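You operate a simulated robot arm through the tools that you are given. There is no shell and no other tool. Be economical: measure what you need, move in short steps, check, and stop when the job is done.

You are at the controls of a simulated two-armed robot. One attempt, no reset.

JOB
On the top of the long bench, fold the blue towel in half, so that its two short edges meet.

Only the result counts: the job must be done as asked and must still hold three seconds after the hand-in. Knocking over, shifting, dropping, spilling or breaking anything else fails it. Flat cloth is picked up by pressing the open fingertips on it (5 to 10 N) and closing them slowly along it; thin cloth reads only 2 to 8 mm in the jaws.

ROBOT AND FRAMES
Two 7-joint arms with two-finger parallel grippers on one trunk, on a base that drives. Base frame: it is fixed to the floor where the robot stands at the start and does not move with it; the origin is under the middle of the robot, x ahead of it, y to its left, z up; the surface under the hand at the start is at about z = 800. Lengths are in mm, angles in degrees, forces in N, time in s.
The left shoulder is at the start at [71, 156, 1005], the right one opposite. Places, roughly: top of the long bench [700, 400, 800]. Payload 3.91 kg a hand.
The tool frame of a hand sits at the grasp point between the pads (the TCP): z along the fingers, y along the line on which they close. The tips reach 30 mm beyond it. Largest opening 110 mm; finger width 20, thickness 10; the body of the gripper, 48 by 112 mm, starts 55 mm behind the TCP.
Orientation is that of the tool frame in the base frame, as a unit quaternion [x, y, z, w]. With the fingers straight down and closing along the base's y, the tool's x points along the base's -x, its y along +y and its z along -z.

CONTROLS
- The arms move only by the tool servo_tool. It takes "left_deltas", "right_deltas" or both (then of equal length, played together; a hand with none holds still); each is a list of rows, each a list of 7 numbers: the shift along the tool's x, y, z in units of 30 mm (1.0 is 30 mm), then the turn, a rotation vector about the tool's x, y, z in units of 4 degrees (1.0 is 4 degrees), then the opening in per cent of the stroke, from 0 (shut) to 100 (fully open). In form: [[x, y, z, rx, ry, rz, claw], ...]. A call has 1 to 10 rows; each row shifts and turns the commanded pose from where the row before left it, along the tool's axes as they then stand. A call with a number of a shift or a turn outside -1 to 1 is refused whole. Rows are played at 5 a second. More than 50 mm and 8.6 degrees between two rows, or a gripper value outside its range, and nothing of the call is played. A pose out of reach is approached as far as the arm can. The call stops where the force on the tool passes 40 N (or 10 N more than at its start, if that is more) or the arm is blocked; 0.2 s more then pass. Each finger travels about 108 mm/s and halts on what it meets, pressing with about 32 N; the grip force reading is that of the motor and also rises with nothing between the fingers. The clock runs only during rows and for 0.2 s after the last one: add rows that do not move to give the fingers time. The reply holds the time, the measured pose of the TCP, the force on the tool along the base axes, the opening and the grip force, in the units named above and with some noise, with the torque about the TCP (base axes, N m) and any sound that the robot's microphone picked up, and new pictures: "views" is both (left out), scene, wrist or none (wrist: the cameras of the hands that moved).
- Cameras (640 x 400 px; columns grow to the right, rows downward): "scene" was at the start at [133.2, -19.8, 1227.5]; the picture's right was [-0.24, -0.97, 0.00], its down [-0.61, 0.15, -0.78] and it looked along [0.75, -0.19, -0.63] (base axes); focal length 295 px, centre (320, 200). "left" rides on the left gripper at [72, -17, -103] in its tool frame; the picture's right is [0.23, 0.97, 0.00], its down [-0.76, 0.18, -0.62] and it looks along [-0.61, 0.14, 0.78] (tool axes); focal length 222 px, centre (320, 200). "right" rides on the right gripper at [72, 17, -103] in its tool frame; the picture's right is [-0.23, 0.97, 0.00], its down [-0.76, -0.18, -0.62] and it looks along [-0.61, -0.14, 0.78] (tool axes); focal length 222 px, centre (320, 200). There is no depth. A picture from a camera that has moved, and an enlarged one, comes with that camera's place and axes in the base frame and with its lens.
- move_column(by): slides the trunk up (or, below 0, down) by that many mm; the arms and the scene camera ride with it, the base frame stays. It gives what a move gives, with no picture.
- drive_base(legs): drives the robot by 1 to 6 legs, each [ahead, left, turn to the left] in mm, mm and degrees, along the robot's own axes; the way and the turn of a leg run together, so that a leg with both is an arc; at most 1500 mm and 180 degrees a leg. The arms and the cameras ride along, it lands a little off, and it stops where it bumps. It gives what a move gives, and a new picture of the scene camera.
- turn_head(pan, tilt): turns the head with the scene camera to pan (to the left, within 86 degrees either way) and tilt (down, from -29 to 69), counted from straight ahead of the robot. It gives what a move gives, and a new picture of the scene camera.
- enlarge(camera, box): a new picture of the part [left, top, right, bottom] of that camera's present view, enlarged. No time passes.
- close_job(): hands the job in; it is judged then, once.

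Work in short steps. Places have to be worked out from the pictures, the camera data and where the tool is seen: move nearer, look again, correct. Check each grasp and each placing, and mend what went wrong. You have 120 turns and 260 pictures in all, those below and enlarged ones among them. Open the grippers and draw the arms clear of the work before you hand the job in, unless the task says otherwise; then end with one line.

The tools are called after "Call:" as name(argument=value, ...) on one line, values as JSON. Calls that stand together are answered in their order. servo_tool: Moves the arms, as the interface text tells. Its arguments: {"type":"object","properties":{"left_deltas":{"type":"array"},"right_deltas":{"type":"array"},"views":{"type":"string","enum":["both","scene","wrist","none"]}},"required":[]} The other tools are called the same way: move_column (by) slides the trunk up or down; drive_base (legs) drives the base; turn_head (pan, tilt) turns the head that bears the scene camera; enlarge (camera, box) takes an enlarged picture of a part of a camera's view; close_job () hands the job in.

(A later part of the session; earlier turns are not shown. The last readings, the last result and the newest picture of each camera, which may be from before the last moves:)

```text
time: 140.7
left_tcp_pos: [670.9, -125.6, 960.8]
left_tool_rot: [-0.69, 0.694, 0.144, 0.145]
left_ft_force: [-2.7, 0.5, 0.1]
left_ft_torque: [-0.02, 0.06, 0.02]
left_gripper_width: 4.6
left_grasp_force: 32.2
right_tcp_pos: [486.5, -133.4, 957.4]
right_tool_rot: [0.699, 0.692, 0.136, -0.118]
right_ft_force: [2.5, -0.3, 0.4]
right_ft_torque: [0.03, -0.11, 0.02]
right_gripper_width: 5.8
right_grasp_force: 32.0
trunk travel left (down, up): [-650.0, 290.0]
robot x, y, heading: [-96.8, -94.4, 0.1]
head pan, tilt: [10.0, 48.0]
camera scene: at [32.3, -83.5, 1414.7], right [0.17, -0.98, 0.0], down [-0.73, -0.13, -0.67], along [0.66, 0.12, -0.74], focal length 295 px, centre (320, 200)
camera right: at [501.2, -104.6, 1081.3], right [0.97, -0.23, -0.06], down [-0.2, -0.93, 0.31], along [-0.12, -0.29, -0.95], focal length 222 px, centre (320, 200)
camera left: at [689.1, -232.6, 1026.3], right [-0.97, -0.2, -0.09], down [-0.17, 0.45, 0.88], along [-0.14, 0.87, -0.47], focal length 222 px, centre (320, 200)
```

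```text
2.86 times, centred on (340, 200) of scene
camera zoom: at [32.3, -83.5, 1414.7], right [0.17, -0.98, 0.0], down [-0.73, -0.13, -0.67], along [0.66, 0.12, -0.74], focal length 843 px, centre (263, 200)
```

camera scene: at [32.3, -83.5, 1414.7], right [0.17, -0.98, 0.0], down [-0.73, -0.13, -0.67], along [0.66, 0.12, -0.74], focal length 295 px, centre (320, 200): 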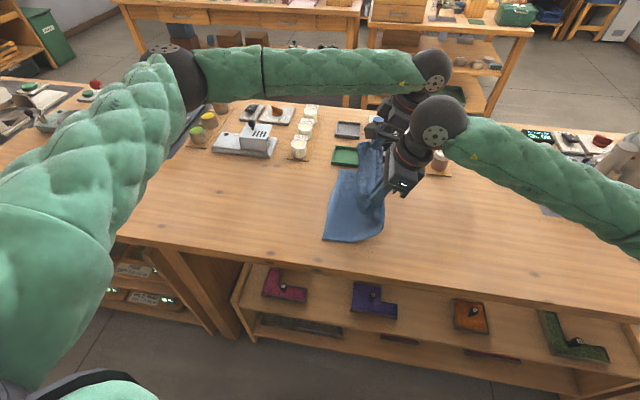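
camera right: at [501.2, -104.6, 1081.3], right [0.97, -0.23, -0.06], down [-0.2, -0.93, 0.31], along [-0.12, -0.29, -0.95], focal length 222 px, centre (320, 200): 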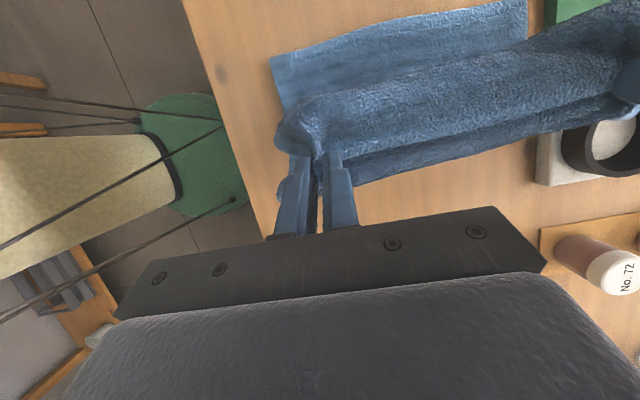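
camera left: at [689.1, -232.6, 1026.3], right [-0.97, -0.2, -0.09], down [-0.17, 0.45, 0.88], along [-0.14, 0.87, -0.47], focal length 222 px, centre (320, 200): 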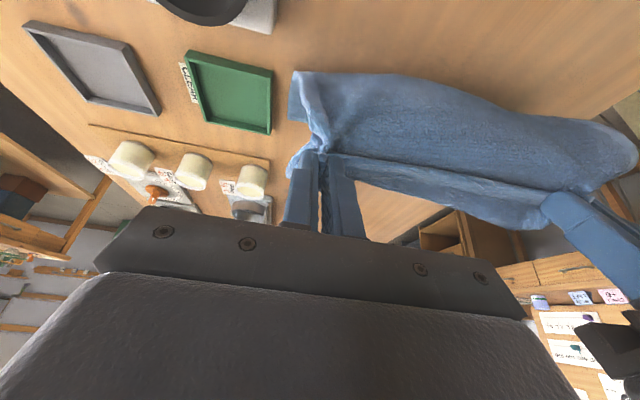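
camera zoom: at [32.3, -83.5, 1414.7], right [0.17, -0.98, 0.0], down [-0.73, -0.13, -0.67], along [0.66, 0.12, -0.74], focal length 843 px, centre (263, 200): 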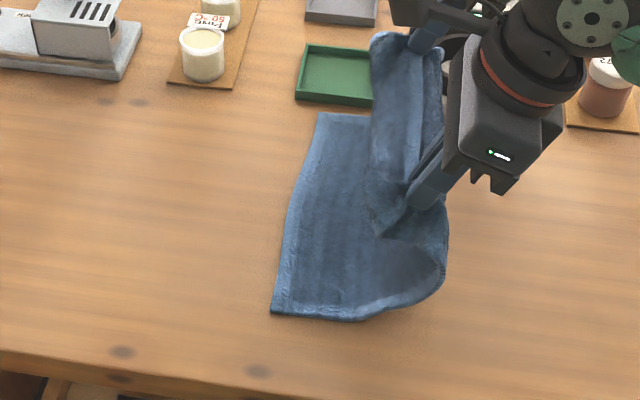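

The whole towel slid toward -y: the lower edge is now at y≈-16 to -25, x from 451 to 716, which is fine on the bench and further from the tray. I'll continue back while rotating both hands through to lean the other way.

Call:
servo_tool(left_deltas=[[0.1, 0, 0, 0, 1, 0, 0], [0.1, 0, 0, 0, 1, 0, 0], [0.1, 0, 0, 0, 1, 0, 0], [0.1, 0, 0, 0, 1, 0, 0], [0.1, 0, 0, 0, 1, 0, 0], [0.1, 0, 0, 0, 1, 0, 0], [0.1, 0, 0, 0, 1, 0, 0], [0.1, 0, 0, 0, 1, 0, 0], [0.1, 0, 0, 0, 1, 0, 0], [0.1, 0, 0, 0, 1, 0, 0]], right_deltas=[[-0.1, 0, 0, 0, -1, 0, 0], [-0.1, 0, 0, 0, -1, 0, 0], [-0.1, 0, 0, 0, -1, 0, 0], [-0.1, 0, 0, 0, -1, 0, 0], [-0.1, 0, 0, 0, -1, 0, 0], [-0.1, 0, 0, 0, -1, 0, 0], [-0.1, 0, 0, 0, -1, 0, 0], [-0.1, 0, 0, 0, -1, 0, 0], [-0.1, 0, 0, 0, -1, 0, 0], [-0.1, 0, 0, 0, -1, 0, 0]], views="none")

Call:
servo_tool(left_deltas=[[0.1, 0, 0, 0, 1, 0, 0], [0.1, 0, 0, 0, 1, 0, 0], [0.1, 0, 0, 0, 1, 0, 0], [0.1, 0, 0, 0, 1, 0, 0], [0.1, 0, 0, 0, 1, 0, 0], [0.1, 0, 0, 0, 1, 0, 0]], right_deltas=[[-0.1, 0, 0, 0, -1, 0, 0], [-0.1, 0, 0, 0, -1, 0, 0], [-0.1, 0, 0, 0, -1, 0, 0], [-0.1, 0, 0, 0, -1, 0, 0], [-0.1, 0, 0, 0, -1, 0, 0], [-0.1, 0, 0, 0, -1, 0, 0]], views="both")

Call:
enlarge(camera="scene", box=[240, 130, 480, 290])

```text
time: 142.9
left_tcp_pos: [671.8, -155.0, 957.7]
left_tool_rot: [-0.698, 0.702, -0.102, -0.102]
left_ft_force: [-2.1, -0.7, -0.3]
left_ft_torque: [0.01, 0.1, -0.03]
left_gripper_width: 4.6
left_grasp_force: 32.2
right_tcp_pos: [487.8, -162.8, 955.5]
right_tool_rot: [0.704, 0.689, -0.112, 0.126]
right_ft_force: [3.1, 0.9, -0.4]
right_ft_torque: [-0.01, -0.07, 0.1]
right_gripper_width: 5.7
right_grasp_force: 32.0
trunk travel left (down, up): [-650.0, 290.0]
robot x, y, heading: [-93.5, -99.2, -0.2]
head pan, tilt: [10.0, 48.0]
```

```text
time: 144.3
left_tcp_pos: [670.9, -170.5, 966.3]
left_tool_rot: [-0.662, 0.664, -0.245, -0.247]
left_ft_force: [-4.6, -0.5, 0.1]
left_ft_torque: [0.01, 0.14, -0.06]
left_gripper_width: 4.7
left_grasp_force: 31.9
right_tcp_pos: [485.6, -177.2, 965.2]
right_tool_rot: [0.666, 0.648, -0.255, 0.267]
right_ft_force: [4.2, 0.7, -0.2]
right_ft_torque: [0.02, -0.09, 0.1]
right_gripper_width: 6.2
right_grasp_force: 31.8
trunk travel left (down, up): [-650.0, 290.0]
robot x, y, heading: [-96.7, -97.6, -0.1]
head pan, tilt: [10.0, 48.0]
camera scene: at [32.8, -81.2, 1414.7], right [0.17, -0.98, 0.0], down [-0.73, -0.13, -0.67], along [0.66, 0.12, -0.74], focal length 295 px, centre (320, 200)
camera right: at [504.5, -55.2, 992.7], right [0.97, -0.18, 0.18], down [-0.2, -0.12, 0.97], along [-0.16, -0.98, -0.16], focal length 222 px, centre (320, 200)
camera left: at [690.2, -157.0, 1091.6], right [-0.97, -0.17, 0.15], down [-0.17, 0.98, -0.02], along [-0.14, -0.05, -0.99], focal length 222 px, centre (320, 200)
```

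scene: 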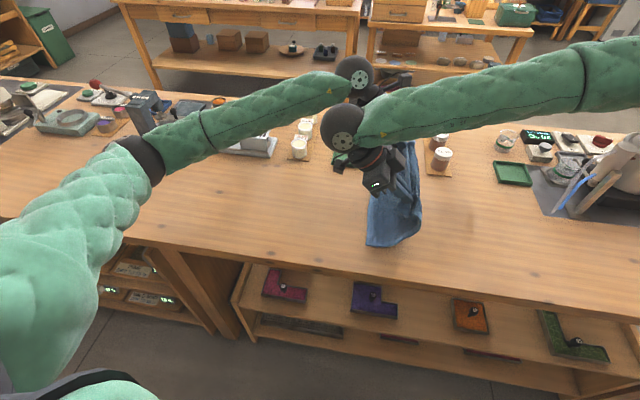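
right: 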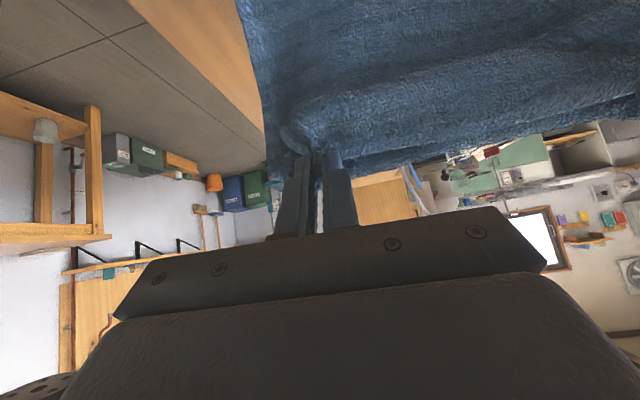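
left: 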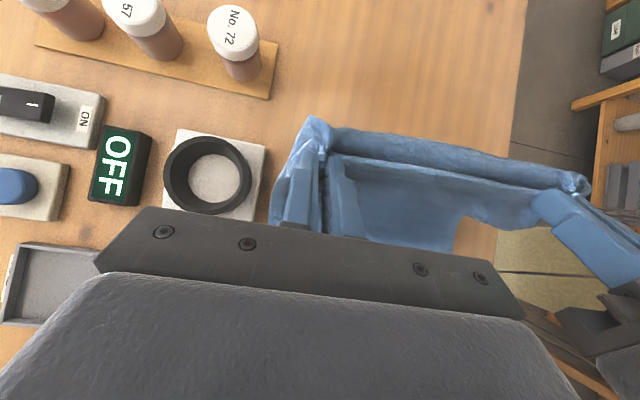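

```text
2.50 times, centred on (360, 210) of scene
camera zoom: at [32.8, -81.2, 1414.7], right [0.17, -0.98, 0.0], down [-0.73, -0.13, -0.67], along [0.66, 0.12, -0.74], focal length 738 px, centre (220, 175)
```

zoom: 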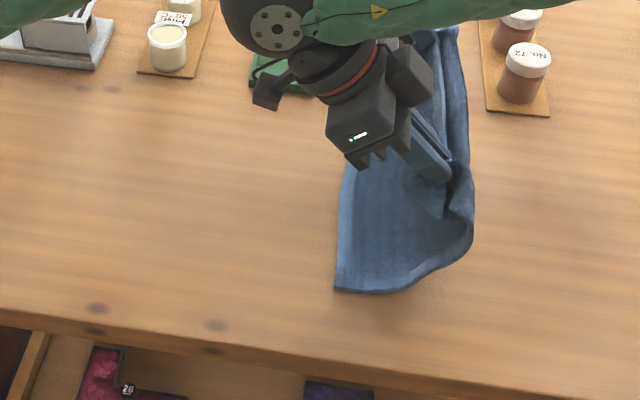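

The tilt reached about 42° on both hands with nothing touching. The lower edge has slid along to y≈-120; the towel is stiff and slides easily. I'll now bring the hem forward and down to just above the lower edge.

Call:
servo_tool(left_deltas=[[-0.49, 0, 0.21, 0, 0, 0, 0], [-0.49, 0, 0.21, 0, 0, 0, 0], [-0.49, 0, 0.21, 0, 0, 0, 0], [-0.49, 0, 0.21, 0, 0, 0, 0], [-0.49, 0, 0.21, 0, 0, 0, 0], [-0.49, 0, 0.21, 0, 0, 0, 0], [-0.49, 0, 0.21, 0, 0, 0, 0]], right_deltas=[[0.5, 0, 0.19, 0, 0, 0, 0], [0.5, 0, 0.19, 0, 0, 0, 0], [0.5, 0, 0.19, 0, 0, 0, 0], [0.5, 0, 0.19, 0, 0, 0, 0], [0.5, 0, 0.19, 0, 0, 0, 0], [0.5, 0, 0.19, 0, 0, 0, 0], [0.5, 0, 0.19, 0, 0, 0, 0]], views="both")

Call:
enlarge(camera="scene", box=[280, 130, 480, 270])

```text
time: 145.9
left_tcp_pos: [672.4, -120.3, 864.6]
left_tool_rot: [-0.661, 0.666, -0.243, -0.246]
left_ft_force: [-0.7, 0.4, -0.3]
left_ft_torque: [0.01, 0.07, -0.02]
left_gripper_width: 4.6
left_grasp_force: 32.1
right_tcp_pos: [491.9, -130.1, 863.8]
right_tool_rot: [0.667, 0.648, -0.256, 0.265]
right_ft_force: [0.3, -0.4, 0.0]
right_ft_torque: [0.0, 0.02, 0.08]
right_gripper_width: 6.1
right_grasp_force: 31.6
trunk travel left (down, up): [-650.0, 290.0]
robot x, y, heading: [-93.2, -99.3, 0.2]
head pan, tilt: [10.0, 48.0]
camera scene: at [33.4, -81.9, 1414.7], right [0.17, -0.98, 0.0], down [-0.73, -0.13, -0.67], along [0.66, 0.12, -0.74], focal length 295 px, centre (320, 200)
camera right: at [509.3, -6.6, 890.4], right [0.97, -0.18, 0.18], down [-0.2, -0.12, 0.97], along [-0.16, -0.98, -0.16], focal length 222 px, centre (320, 200)
camera left: at [690.4, -108.7, 990.1], right [-0.97, -0.17, 0.15], down [-0.17, 0.98, -0.02], along [-0.14, -0.05, -0.99], focal length 222 px, centre (320, 200)
```

scene: 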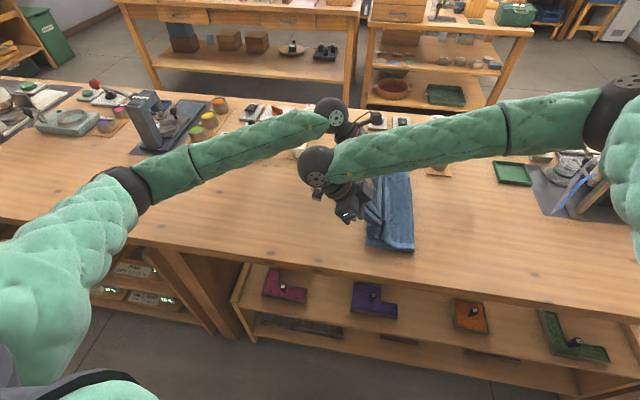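
right: 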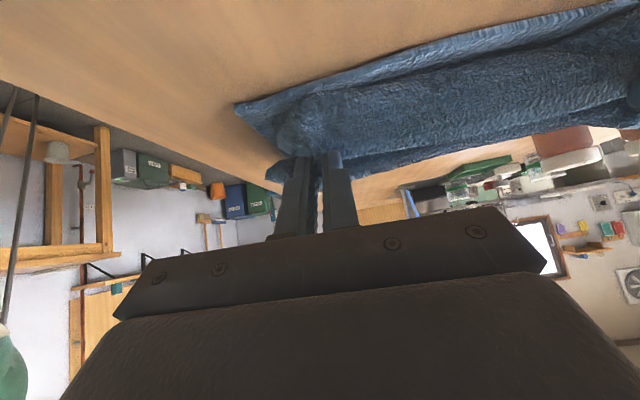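
left: 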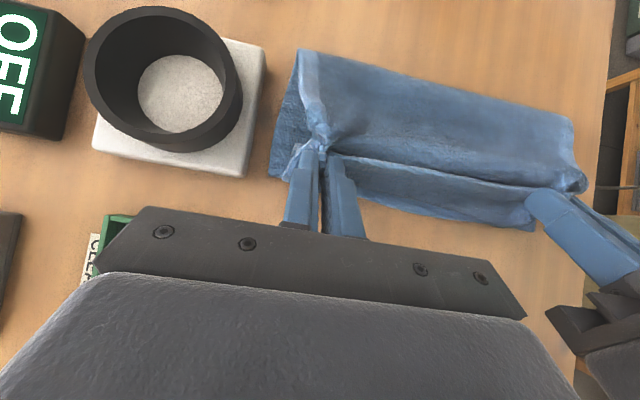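

```text
2.86 times, centred on (380, 200) of scene
camera zoom: at [33.4, -81.9, 1414.7], right [0.17, -0.98, 0.0], down [-0.73, -0.13, -0.67], along [0.66, 0.12, -0.74], focal length 843 px, centre (149, 200)
```

zoom: 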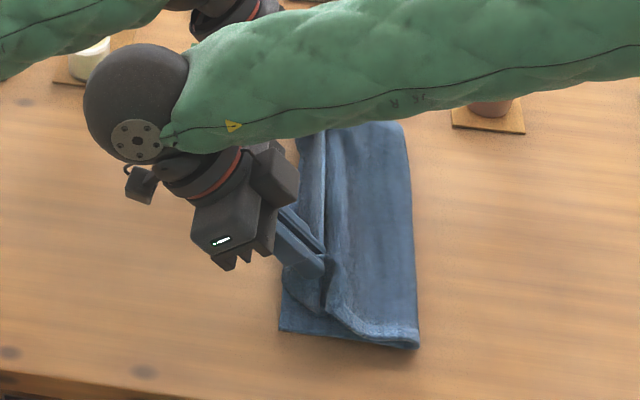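

This looks much better. The overhead-like left camera shows both layers; zooming in.

Call:
enlarge(camera="left", box=[250, 30, 610, 255])

```text
1.78 times, centred on (430, 142) of left
camera zoom: at [690.4, -108.7, 990.1], right [-0.97, -0.17, 0.15], down [-0.17, 0.98, -0.02], along [-0.14, -0.05, -0.99], focal length 395 px, centre (124, 302)
```

zoom: 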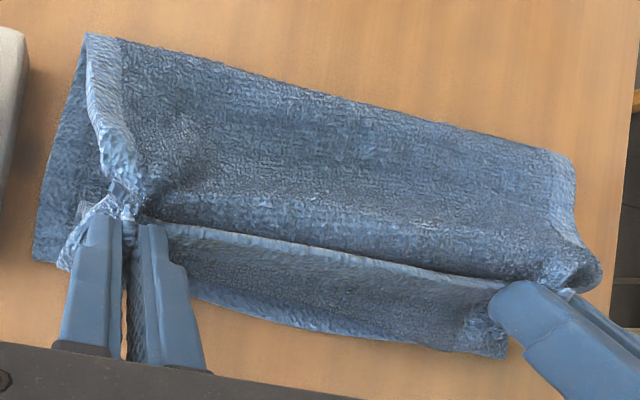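

The tilt worked: the upper hem (light line, y≈-150) is now unrolled and facing forward, about 20–25 mm short of the lower edge (y≈-129). I'll lower both 25 mm while evening up the right hand.

Call:
servo_tool(left_deltas=[[-0.2, 0, 0.2, 0, 0, 0, 0], [-0.2, 0, 0.2, 0, 0, 0, 0], [-0.2, 0, 0.19, 0, 0, 0, 0]], right_deltas=[[0.29, 0, 0.11, 0, 0, 0, 0], [0.29, 0, 0.11, 0, 0, 0, 0], [0.28, 0, 0.11, 0, 0, 0, 0]], views="wrist")

Call:
enlarge(camera="left", box=[250, 30, 610, 255])

```text
time: 146.7
left_tcp_pos: [672.6, -118.1, 841.2]
left_tool_rot: [-0.661, 0.666, -0.244, -0.247]
left_ft_force: [-1.1, -0.1, 3.5]
left_ft_torque: [-0.07, 0.05, -0.02]
left_gripper_width: 4.6
left_grasp_force: 32.0
right_tcp_pos: [489.5, -115.9, 839.6]
right_tool_rot: [0.666, 0.647, -0.256, 0.267]
right_ft_force: [1.5, -2.8, 8.1]
right_ft_torque: [-0.22, -0.03, 0.07]
right_gripper_width: 5.9
right_grasp_force: 31.3
trunk travel left (down, up): [-650.0, 290.0]
robot x, y, heading: [-94.5, -95.8, 0.3]
head pan, tilt: [10.0, 48.0]
camera right: at [507.8, 6.3, 866.8], right [0.97, -0.18, 0.18], down [-0.2, -0.12, 0.97], along [-0.16, -0.98, -0.16], focal length 222 px, centre (320, 200)
camera left: at [689.4, -105.4, 966.2], right [-0.97, -0.17, 0.15], down [-0.17, 0.98, -0.02], along [-0.14, -0.05, -0.99], focal length 222 px, centre (320, 200)
```

right: 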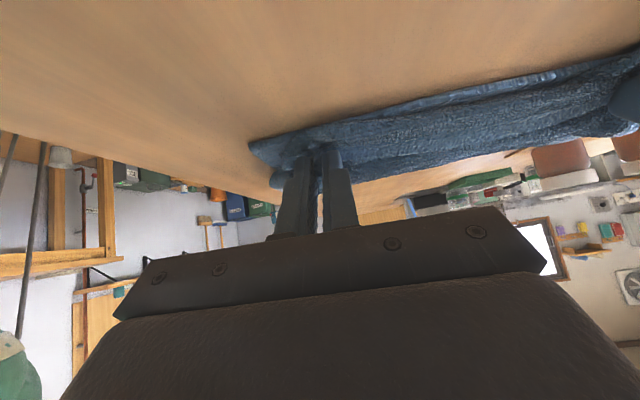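
left: 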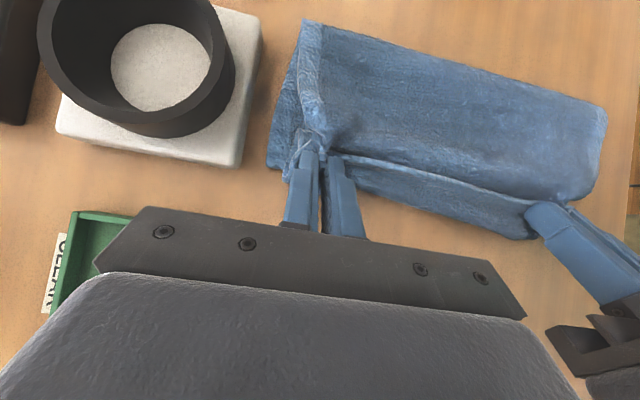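

```text
1.78 times, centred on (430, 142) of left
camera zoom: at [689.4, -105.4, 966.2], right [-0.97, -0.17, 0.15], down [-0.17, 0.98, -0.02], along [-0.14, -0.05, -0.99], focal length 395 px, centre (124, 302)
```

zoom: 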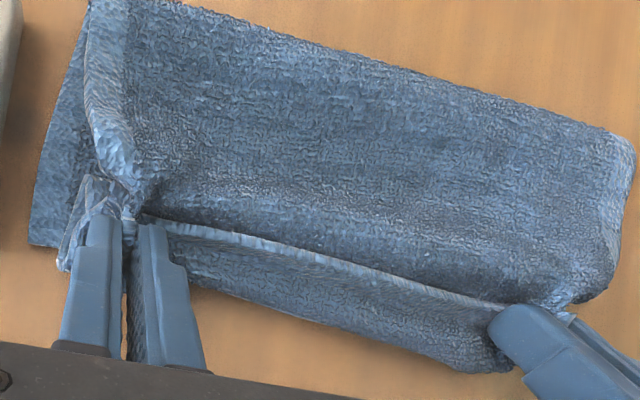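

The hem is in contact and close to position. I'll rotate the hands another 16° outward to turn the hem further before releasing.

Call:
servo_tool(left_deltas=[[0, 0, -0.05, 0, 1, 0, 0], [0, 0, 0, 0, 1, 0, 0], [0, 0, 0, 0, 1, 0, 0], [0, 0, 0, 0, 1, 0, 0], [0, 0, 0, 0, 0, 0, 0]], right_deltas=[[0, 0, -0.1, 0, -1, 0, 0], [0, 0, 0, 0, -1, 0, 0], [0, 0, 0, 0, -1, 0, 0], [0, 0, 0, 0, -1, 0, 0], [0, 0, 0, 0, 0, 0, 0]], views="wrist")

Call:
enlarge(camera="left", box=[250, 0, 610, 225])

```text
time: 147.9
left_tcp_pos: [671.1, -117.7, 841.2]
left_tool_rot: [-0.622, 0.624, -0.334, -0.336]
left_ft_force: [-2.4, 0.6, 0.5]
left_ft_torque: [0.03, 0.04, -0.05]
left_gripper_width: 4.5
left_grasp_force: 32.3
right_tcp_pos: [490.5, -116.2, 839.9]
right_tool_rot: [0.625, 0.604, -0.346, 0.353]
right_ft_force: [1.7, 0.1, 0.2]
right_ft_torque: [0.04, 0.0, 0.09]
right_gripper_width: 6.0
right_grasp_force: 32.2
trunk travel left (down, up): [-650.0, 290.0]
robot x, y, heading: [-95.7, -94.1, -0.3]
head pan, tilt: [10.0, 48.0]
camera right: at [509.8, 8.7, 832.5], right [0.97, -0.13, 0.22], down [-0.2, 0.15, 0.97], along [-0.16, -0.98, 0.12], focal length 222 px, centre (320, 200)
camera left: at [690.7, -71.1, 958.3], right [-0.97, -0.12, 0.19], down [-0.17, 0.94, -0.29], along [-0.14, -0.32, -0.94], focal length 222 px, centre (320, 200)
```

right: 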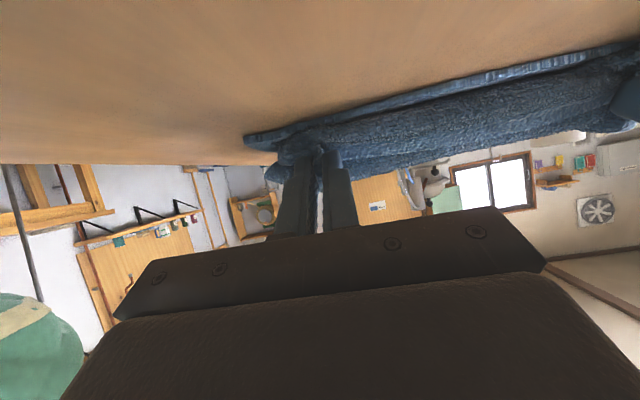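
left: 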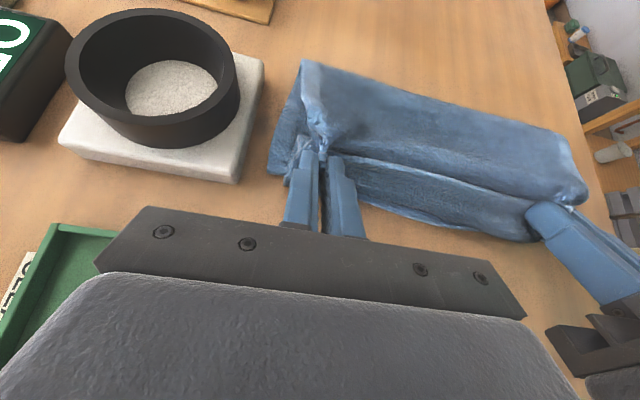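

```text
1.78 times, centred on (430, 112) of left
camera zoom: at [690.7, -71.1, 958.3], right [-0.97, -0.12, 0.19], down [-0.17, 0.94, -0.29], along [-0.14, -0.32, -0.94], focal length 395 px, centre (124, 356)
```

zoom: 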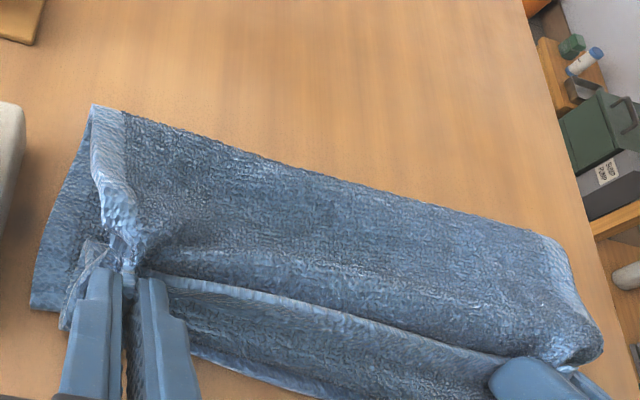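

The low view shows the hem standing up as a lip ~35 mm tall, at the lower edge. If it falls outward now it would overshoot by that much, so I'll move the hands back 30 mm first.

Call:
servo_tool(left_deltas=[[0.26, 0, 0.23, 0, 0, 0, 0], [0.26, 0, 0.23, 0, 0, 0, 0], [0.25, 0, 0.23, 0, 0, 0, 0]], right_deltas=[[-0.25, 0, 0.24, 0, 0, 0, 0], [-0.25, 0, 0.24, 0, 0, 0, 0], [-0.24, 0, 0.24, 0, 0, 0, 0]], views="wrist")

Call:
enlarge(camera="left", box=[250, 0, 610, 225])

Call:
enlarge(camera="right", box=[220, 20, 540, 220])

```text
time: 148.7
left_tcp_pos: [672.5, -147.7, 849.9]
left_tool_rot: [-0.621, 0.625, -0.333, -0.336]
left_ft_force: [-3.5, -0.4, 0.1]
left_ft_torque: [0.01, 0.04, -0.07]
left_gripper_width: 4.7
left_grasp_force: 32.1
right_tcp_pos: [487.5, -146.4, 849.7]
right_tool_rot: [0.623, 0.606, -0.344, 0.355]
right_ft_force: [1.8, 1.2, -0.7]
right_ft_torque: [0.03, -0.02, 0.13]
right_gripper_width: 6.1
right_grasp_force: 31.8
trunk travel left (down, up): [-650.0, 290.0]
robot x, y, heading: [-94.9, -94.7, 0.2]
head pan, tilt: [10.0, 48.0]
camera right: at [507.2, -22.1, 841.9], right [0.97, -0.13, 0.22], down [-0.2, 0.15, 0.97], along [-0.16, -0.98, 0.12], focal length 222 px, centre (320, 200)
camera left: at [690.6, -101.7, 966.6], right [-0.97, -0.12, 0.19], down [-0.17, 0.94, -0.29], along [-0.14, -0.32, -0.94], focal length 222 px, centre (320, 200)
```

right: 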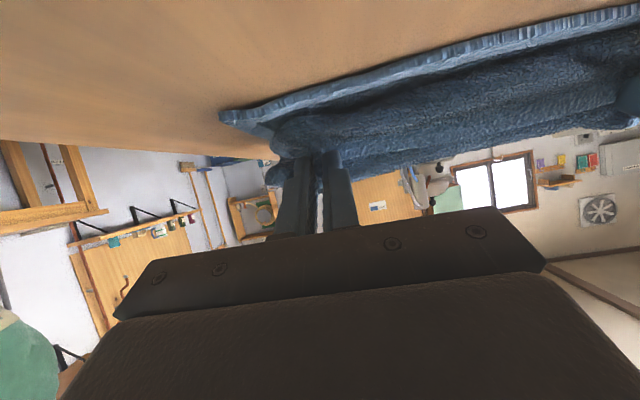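
left: 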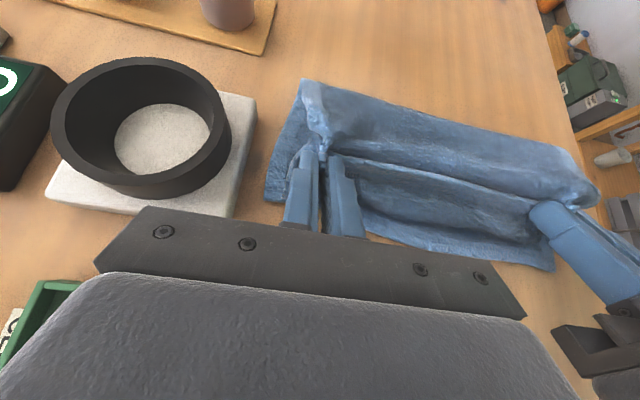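

```text
1.78 times, centred on (430, 112) of left
camera zoom: at [690.6, -101.7, 966.6], right [-0.97, -0.12, 0.19], down [-0.17, 0.94, -0.29], along [-0.14, -0.32, -0.94], focal length 395 px, centre (124, 356)
```

zoom: 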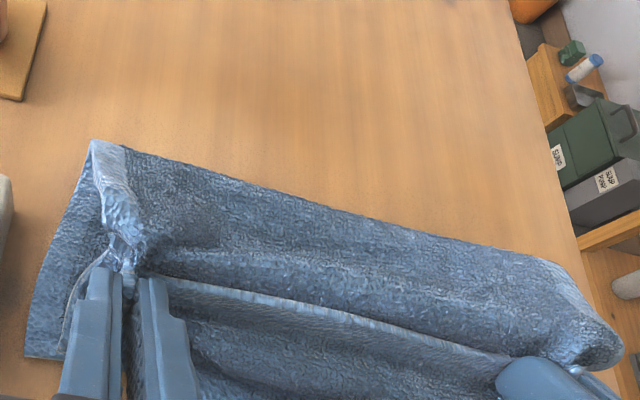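

```text
2.00 times, centred on (380, 120) of right
camera zoom: at [507.2, -22.1, 841.9], right [0.97, -0.13, 0.22], down [-0.2, 0.15, 0.97], along [-0.16, -0.98, 0.12], focal length 444 px, centre (200, 360)
```

zoom: 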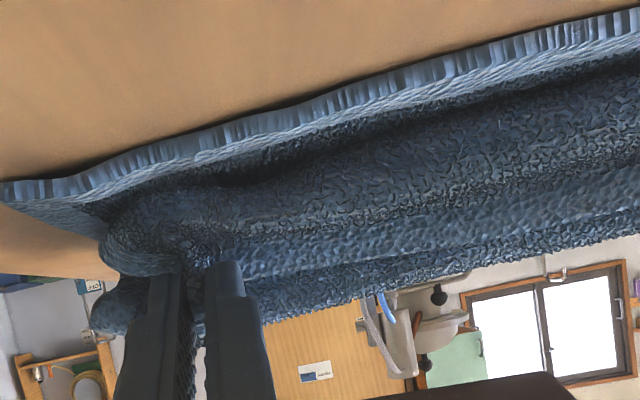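

Clear view now: the lower hem lies flat, and the upper's lip stands about 25–30 mm inside it, facing up. I'll open slightly and withdraw along the fingers (outward and up) so the lip is drawn outward.

Call:
servo_tool(left_deltas=[[0, 0, 0, 0, 0, 0, 8], [0, 0, -0.2, 0, 0, 0, 10], [0, 0, -0.4, 0, 0, 0, 12], [0, 0, -0.6, 0, 0, 0, 14], [0, 0, -0.8, 0, 0, 0, 14], [0, 0, -1, 0, 0, 0, 14]], right_deltas=[[0, 0, 0, 0, 0, 0, 8], [0, 0, -0.2, 0, 0, 0, 10], [0, 0, -0.4, 0, 0, 0, 12], [0, 0, -0.6, 0, 0, 0, 14], [0, 0, -0.8, 0, 0, 0, 14], [0, 0, -1, 0, 0, 0, 14]], views="wrist")

Call:
enlarge(camera="left", box=[210, 0, 610, 250])

```text
time: 150.1
left_tcp_pos: [671.3, -70.3, 899.5]
left_tool_rot: [-0.62, 0.625, -0.334, -0.337]
left_ft_force: [-0.2, -0.4, -0.4]
left_ft_torque: [-0.01, 0.02, 0.01]
left_gripper_width: 15.7
left_grasp_force: 0.2
right_tcp_pos: [488.0, -69.4, 897.8]
right_tool_rot: [0.625, 0.604, -0.346, 0.354]
right_ft_force: [-0.3, -0.1, 0.8]
right_ft_torque: [0.0, 0.02, 0.03]
right_gripper_width: 15.5
right_grasp_force: 0.1
trunk travel left (down, up): [-650.0, 290.0]
robot x, y, heading: [-94.5, -96.4, -0.0]
head pan, tilt: [10.0, 48.0]
camera right: at [507.8, 56.4, 889.1], right [0.97, -0.13, 0.22], down [-0.2, 0.15, 0.97], along [-0.16, -0.98, 0.12], focal length 222 px, centre (320, 200)
camera left: at [689.6, -24.3, 1017.5], right [-0.97, -0.12, 0.19], down [-0.17, 0.94, -0.29], along [-0.14, -0.32, -0.94], focal length 222 px, centre (320, 200)
```

right: 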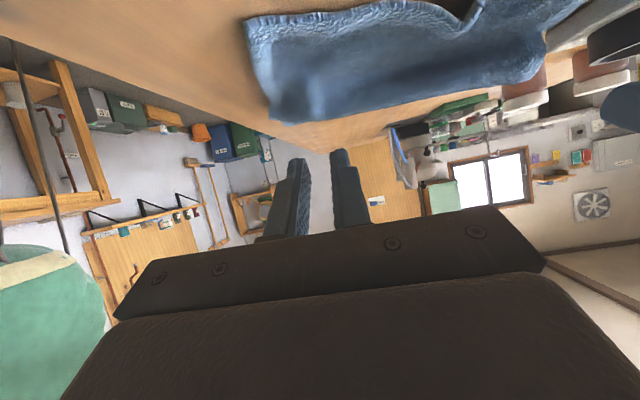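
left: 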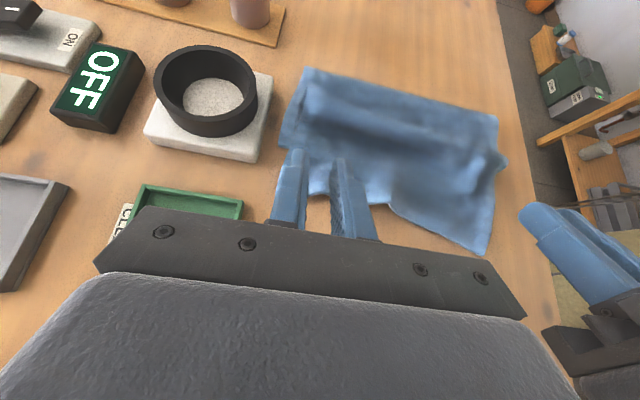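

```text
1.60 times, centred on (410, 125) of left
camera zoom: at [689.6, -24.3, 1017.5], right [-0.97, -0.12, 0.19], down [-0.17, 0.94, -0.29], along [-0.14, -0.32, -0.94], focal length 355 px, centre (176, 320)
```

zoom: 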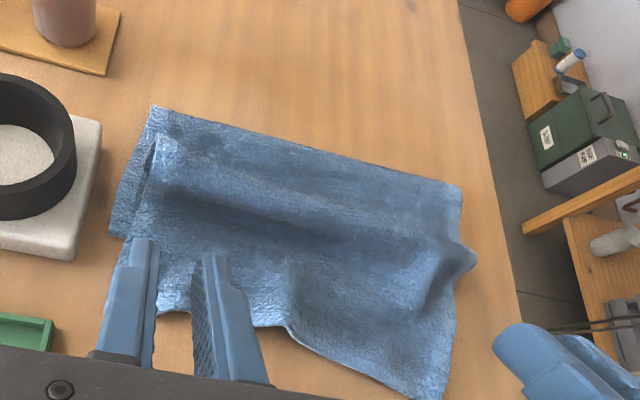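

The hem flipped outward and lies forward now. I'll lift the hands clear and look at the whole towel.

Call:
servo_tool(left_deltas=[[0.2, 0, -1, 0, 0, 0, 14], [-0.3, 0, -1, 0, -1, 0, 14], [-0.3, 0, -1, 0, -1, 0, 14], [-0.3, 0, -0.5, 0, -1, 0, 14], [0, 0, 0, 0, -1, 0, 14]], right_deltas=[[-0.2, 0, -1, 0, 0, 0, 14], [0.3, 0, -1, 0, 1, 0, 14], [0.3, 0, -1, 0, 1, 0, 14], [0.3, 0, -0.5, 0, 1, 0, 14], [0, 0, 0, 0, 1, 0, 14]], views="both")

Call:
enlarge(camera="scene", box=[300, 130, 480, 270])

Call:
enlarge(camera="left", box=[210, 0, 610, 250])

```text
time: 151.3
left_tcp_pos: [672.2, 26.2, 944.6]
left_tool_rot: [-0.662, 0.665, -0.243, -0.245]
left_ft_force: [-0.5, 1.1, 1.5]
left_ft_torque: [0.06, 0.0, -0.02]
left_gripper_width: 15.7
left_grasp_force: 0.0
right_tcp_pos: [489.8, 31.0, 935.4]
right_tool_rot: [0.667, 0.648, -0.255, 0.265]
right_ft_force: [0.1, -0.5, 0.6]
right_ft_torque: [0.02, 0.04, -0.04]
right_gripper_width: 15.4
right_grasp_force: 0.1
trunk travel left (down, up): [-650.0, 290.0]
robot x, y, heading: [-93.0, -100.9, 0.2]
head pan, tilt: [10.0, 48.0]
camera scene: at [33.2, -83.5, 1414.6], right [0.17, -0.98, 0.0], down [-0.73, -0.13, -0.67], along [0.66, 0.12, -0.74], focal length 295 px, centre (320, 200)
camera right: at [507.9, 154.4, 962.5], right [0.97, -0.18, 0.18], down [-0.2, -0.13, 0.97], along [-0.16, -0.97, -0.16], focal length 222 px, centre (320, 200)
camera left: at [690.6, 38.6, 1070.0], right [-0.97, -0.17, 0.15], down [-0.17, 0.98, -0.02], along [-0.14, -0.04, -0.99], focal length 222 px, centre (320, 200)
```

scene: 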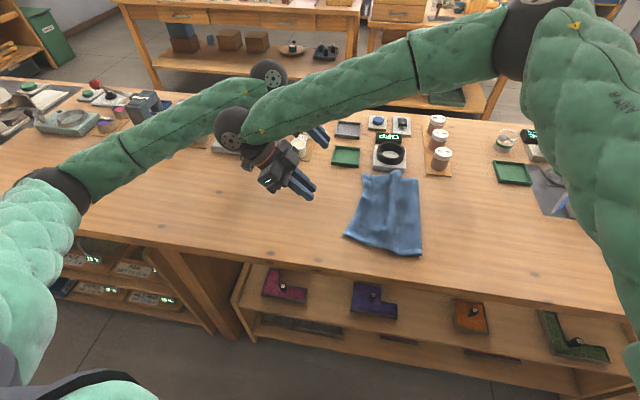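
right: 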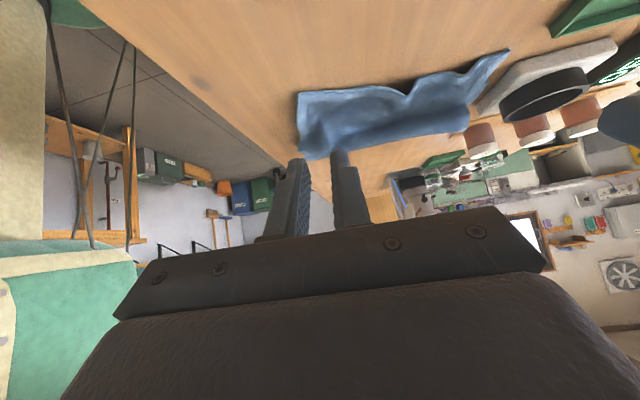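
left: 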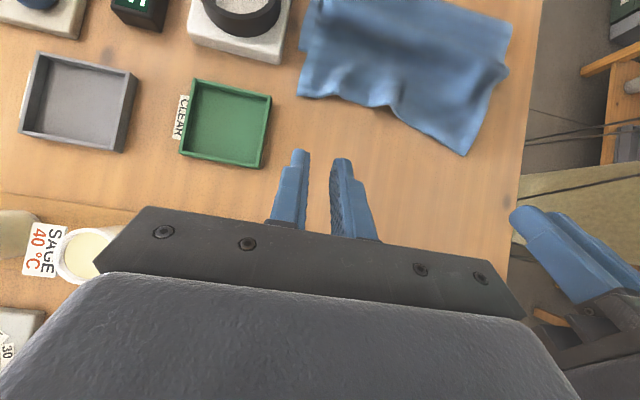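

```text
2.86 times, centred on (390, 200) of scene
camera zoom: at [33.2, -83.5, 1414.6], right [0.17, -0.98, 0.0], down [-0.73, -0.13, -0.67], along [0.66, 0.12, -0.74], focal length 843 px, centre (120, 200)
```

zoom: 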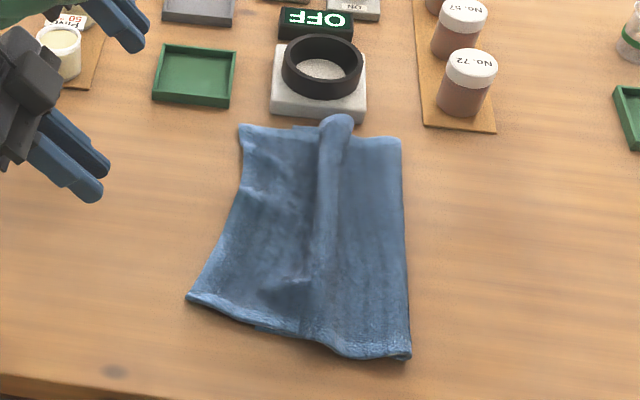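

```text
1.60 times, centred on (410, 125) of left
camera zoom: at [690.6, 38.6, 1070.0], right [-0.97, -0.17, 0.15], down [-0.17, 0.98, -0.02], along [-0.14, -0.04, -0.99], focal length 355 px, centre (176, 320)
```

zoom: 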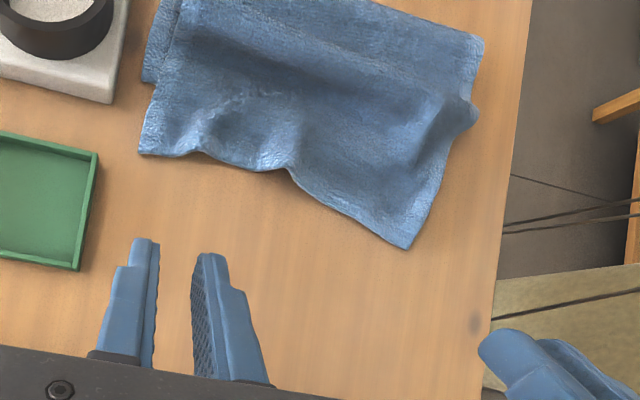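

Now the upper hem lies flat and faces the right way, but it overshoots the lower edge by about 56 mm (upper hem y≈-65…-95, lower edge y≈-121…-147), and a soft ridge holds slack. I'll untilt, grip the overhanging hem (single layer), and push it back.

Call:
servo_tool(left_deltas=[[0, 0, -0.2, 0, -1, 0, 36], [0, 0, -0.2, 0, -1, 0, 36], [0, 0, 0, 0, -1, 0, 36], [0, 0, 0, 0, -1, 0, 36], [0, 0, 0, 0, -1, 0, 36], [0, 0, 0, 0, -1, 0, 36], [0, 0, 0, 0, -1, 0, 36], [0, 0, 0, 0, -1, 0, 36], [0, 0, 0, 0, -1, 0, 36], [0, 0, 0, 0, -1, 0, 36]], right_deltas=[[0, 0, -0.2, 0, 1, 0, 36], [0, 0, -0.2, 0, 1, 0, 36], [0, 0, 0, 0, 1, 0, 36], [0, 0, 0, 0, 1, 0, 36], [0, 0, 0, 0, 1, 0, 36], [0, 0, 0, 0, 1, 0, 36], [0, 0, 0, 0, 1, 0, 36], [0, 0, 0, 0, 1, 0, 36], [0, 0, 0, 0, 1, 0, 36], [0, 0, 0, 0, 1, 0, 36]], views="none")

Call:
servo_tool(left_deltas=[[0.75, -0.03, 0.45, 0, 0, 0, 36], [0.75, -0.03, 0.45, 0, 0, 0, 36], [0.75, -0.03, 0.45, 0, 0, 0, 36], [0.75, -0.03, 0.45, 0, 0, 0, 36], [0.75, -0.03, 0.45, 0, 0, 0, 36], [0.75, -0.03, 0.45, 0, 0, 0, 36]], right_deltas=[[-0.69, 0.04, 0.4, 0, 0, 0, 36], [-0.69, 0.04, 0.4, 0, 0, 0, 36], [-0.69, 0.04, 0.4, 0, 0, 0, 36], [-0.69, 0.04, 0.4, 0, 0, 0, 36], [-0.69, 0.04, 0.4, 0, 0, 0, 36], [-0.69, 0.04, 0.4, 0, 0, 0, 36]], views="both")

```text
time: 153.5
left_tcp_pos: [674.5, 34.0, 951.7]
left_tool_rot: [-0.705, 0.709, -0.002, -0.003]
left_ft_force: [-0.2, -0.2, 1.2]
left_ft_torque: [0.0, -0.03, 0.02]
left_gripper_width: 39.7
left_grasp_force: 0.1
right_tcp_pos: [490.0, 40.5, 943.1]
right_tool_rot: [0.714, 0.7, -0.011, 0.027]
right_ft_force: [0.0, -0.5, 0.1]
right_ft_torque: [-0.01, 0.02, -0.01]
right_gripper_width: 39.6
right_grasp_force: 0.1
trunk travel left (down, up): [-650.0, 290.0]
robot x, y, heading: [-94.2, -99.3, 0.2]
head pan, tilt: [10.0, 48.0]
```

```text
time: 154.9
left_tcp_pos: [676.1, -103.8, 872.4]
left_tool_rot: [-0.706, 0.709, -0.003, -0.003]
left_ft_force: [-0.3, -1.0, -0.2]
left_ft_torque: [0.01, 0.02, -0.01]
left_gripper_width: 39.6
left_grasp_force: 0.0
right_tcp_pos: [494.5, -88.6, 880.6]
right_tool_rot: [0.713, 0.701, -0.012, 0.028]
right_ft_force: [0.3, 0.2, -0.2]
right_ft_torque: [-0.02, -0.01, 0.02]
right_gripper_width: 39.5
right_grasp_force: 0.1
trunk travel left (down, up): [-650.0, 290.0]
robot x, y, heading: [-96.3, -99.5, -0.2]
head pan, tilt: [10.0, 48.0]
camera scene: at [33.3, -83.8, 1414.7], right [0.17, -0.98, 0.0], down [-0.73, -0.13, -0.67], along [0.66, 0.12, -0.74], focal length 295 px, centre (320, 200)
camera right: at [511.8, -11.9, 981.5], right [0.97, -0.24, 0.03], down [-0.2, -0.72, 0.66], along [-0.14, -0.65, -0.75], focal length 222 px, centre (320, 200)
camera left: at [693.5, -173.9, 976.5], right [-0.97, -0.22, 0.0], down [-0.17, 0.77, 0.62], along [-0.14, 0.6, -0.79], focal length 222 px, centre (320, 200)
```

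scene: 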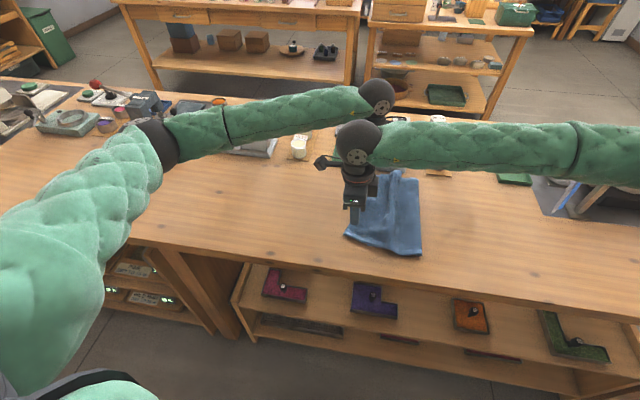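
right: 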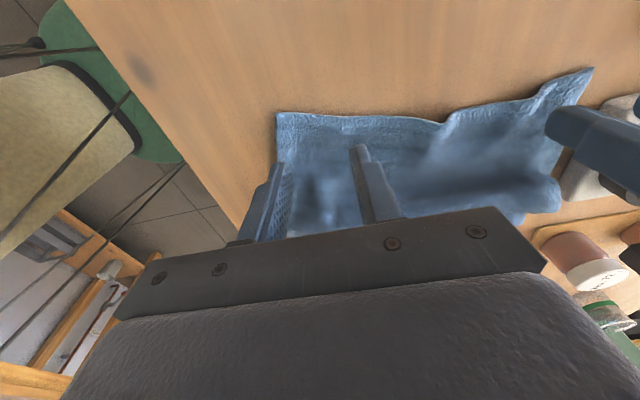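
left: 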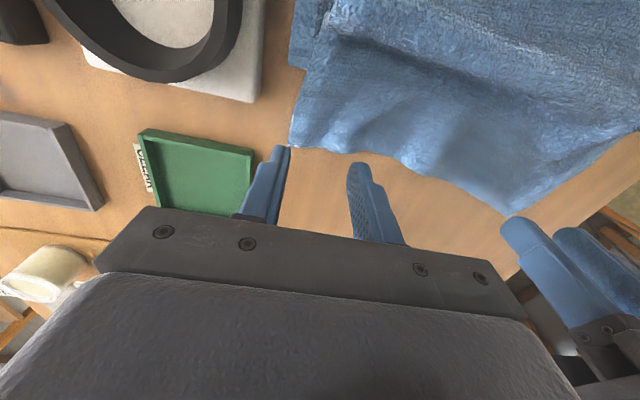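

Alignment is good. I'll nudge the left -5 mm and descend to just above contact.

Call:
servo_tool(left_deltas=[[0.17, 0, 0.3, 0, 0, 0, 36], [0, 0, 0.4, 0, 0, 0, 36], [0, 0, 0.35, 0, 0, 0, 36], [0, 0, 0.1, 0, 0, 0, 36], [0, 0, 0, 0, 0, 0, 36]], right_deltas=[[0, 0, 0.4, 0, 0, 0, 36], [0, 0, 0.45, 0, 0, 0, 36], [0, 0, 0.45, 0, 0, 0, 36], [0, 0, 0.1, 0, 0, 0, 36], [0, 0, 0, 0, 0, 0, 36]], views="none")

```text
time: 156.1
left_tcp_pos: [676.6, -107.1, 839.0]
left_tool_rot: [-0.705, 0.709, -0.003, -0.005]
left_ft_force: [-0.4, 0.1, -0.3]
left_ft_torque: [0.01, -0.05, 0.02]
left_gripper_width: 39.7
left_grasp_force: 0.0
right_tcp_pos: [497.8, -90.3, 838.4]
right_tool_rot: [0.713, 0.7, -0.012, 0.028]
right_ft_force: [-0.1, -0.3, 0.2]
right_ft_torque: [0.01, 0.03, 0.02]
right_gripper_width: 39.6
right_grasp_force: 0.0
trunk travel left (down, up): [-650.0, 290.0]
robot x, y, heading: [-98.4, -97.2, -0.1]
head pan, tilt: [10.0, 48.0]
```

Call:
servo_tool(left_deltas=[[0, 0, 0.1, 0, 0, 0, 36], [0, 0, 0.1, 0, 0, 0, 36], [0, 0, 0, 0, 0, 0, 36]], right_deltas=[[0, 0, 0.1, 0, 0, 0, 36], [0, 0, 0.06, 0, 0, 0, 36], [0, 0, 0, 0, 0, 0, 36]], views="none")

```text
time: 156.9
left_tcp_pos: [677.8, -107.8, 833.8]
left_tool_rot: [-0.705, 0.709, -0.004, -0.004]
left_ft_force: [1.6, -0.5, 2.2]
left_ft_torque: [0.01, 0.02, -0.04]
left_gripper_width: 39.5
left_grasp_force: 0.0
right_tcp_pos: [496.1, -89.1, 833.4]
right_tool_rot: [0.713, 0.7, -0.012, 0.029]
right_ft_force: [0.5, 1.8, 6.9]
right_ft_torque: [0.12, 0.06, -0.05]
right_gripper_width: 39.5
right_grasp_force: 0.2
trunk travel left (down, up): [-650.0, 290.0]
robot x, y, heading: [-97.2, -98.1, 0.2]
head pan, tilt: [10.0, 48.0]
```

Contact made, 2.2 N left and 6.9 N right. Pressing the left slightly more and closing both slowly.

Call:
servo_tool(left_deltas=[[0, 0, 0.06, 0, 0, 0, 36], [0, 0, 0, 0, 0, 0, 32], [0, 0, 0, 0, 0, 0, 28], [0, 0, 0, 0, 0, 0, 24], [0, 0, 0, 0, 0, 0, 20], [0, 0, 0, 0, 0, 0, 15], [0, 0, 0, 0, 0, 0, 10], [0, 0, 0, 0, 0, 0, 5], [0, 0, 0, 0, 0, 0, 0], [0, 0, 0, 0, 0, 0, 0]], right_deltas=[[0, 0, 0, 0, 0, 0, 36], [0, 0, 0, 0, 0, 0, 32], [0, 0, 0, 0, 0, 0, 28], [0, 0, 0, 0, 0, 0, 24], [0, 0, 0, 0, 0, 0, 20], [0, 0, 0, 0, 0, 0, 15], [0, 0, 0, 0, 0, 0, 10], [0, 0, 0, 0, 0, 0, 5], [0, 0, 0, 0, 0, 0, 0], [0, 0, 0, 0, 0, 0, 0]], views="wrist")

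```text
time: 159.1
left_tcp_pos: [676.4, -108.1, 831.3]
left_tool_rot: [-0.705, 0.71, -0.004, -0.004]
left_ft_force: [-7.4, 0.4, 16.2]
left_ft_torque: [-0.03, 0.22, 0.02]
left_gripper_width: 7.3
left_grasp_force: 31.8
right_tcp_pos: [497.6, -90.7, 833.3]
right_tool_rot: [0.713, 0.7, -0.012, 0.028]
right_ft_force: [5.0, -0.5, 3.8]
right_ft_torque: [0.0, -0.18, -0.05]
right_gripper_width: 4.4
right_grasp_force: 31.9
trunk travel left (down, up): [-650.0, 290.0]
robot x, y, heading: [-95.6, -97.8, -0.2]
head pan, tilt: [10.0, 48.0]
camera right: at [512.8, -13.9, 934.3], right [0.97, -0.24, 0.04], down [-0.21, -0.72, 0.66], along [-0.13, -0.65, -0.75], focal length 222 px, centre (320, 200)
camera left: at [693.9, -180.0, 936.7], right [-0.98, -0.22, 0.0], down [-0.17, 0.77, 0.62], along [-0.14, 0.6, -0.79], focal length 222 px, centre (320, 200)
```

right: 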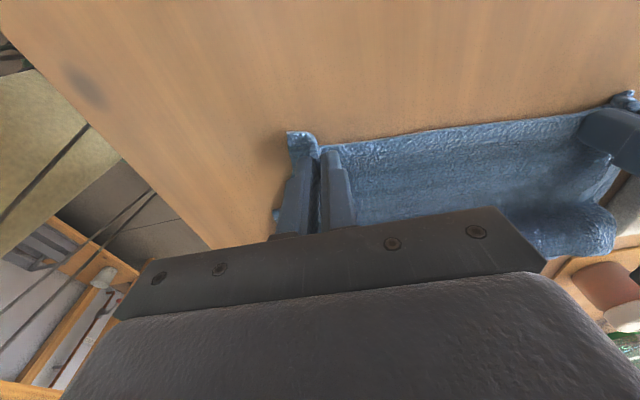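
left: 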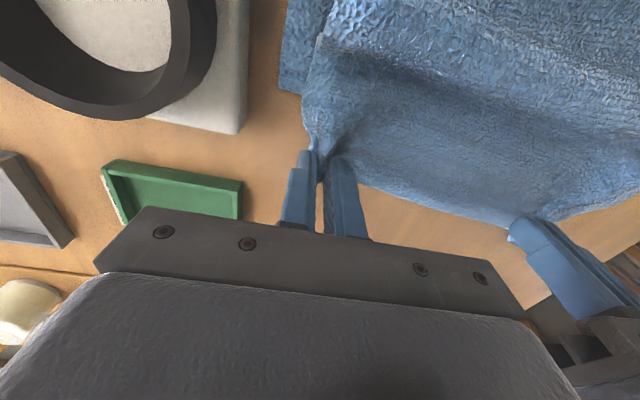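

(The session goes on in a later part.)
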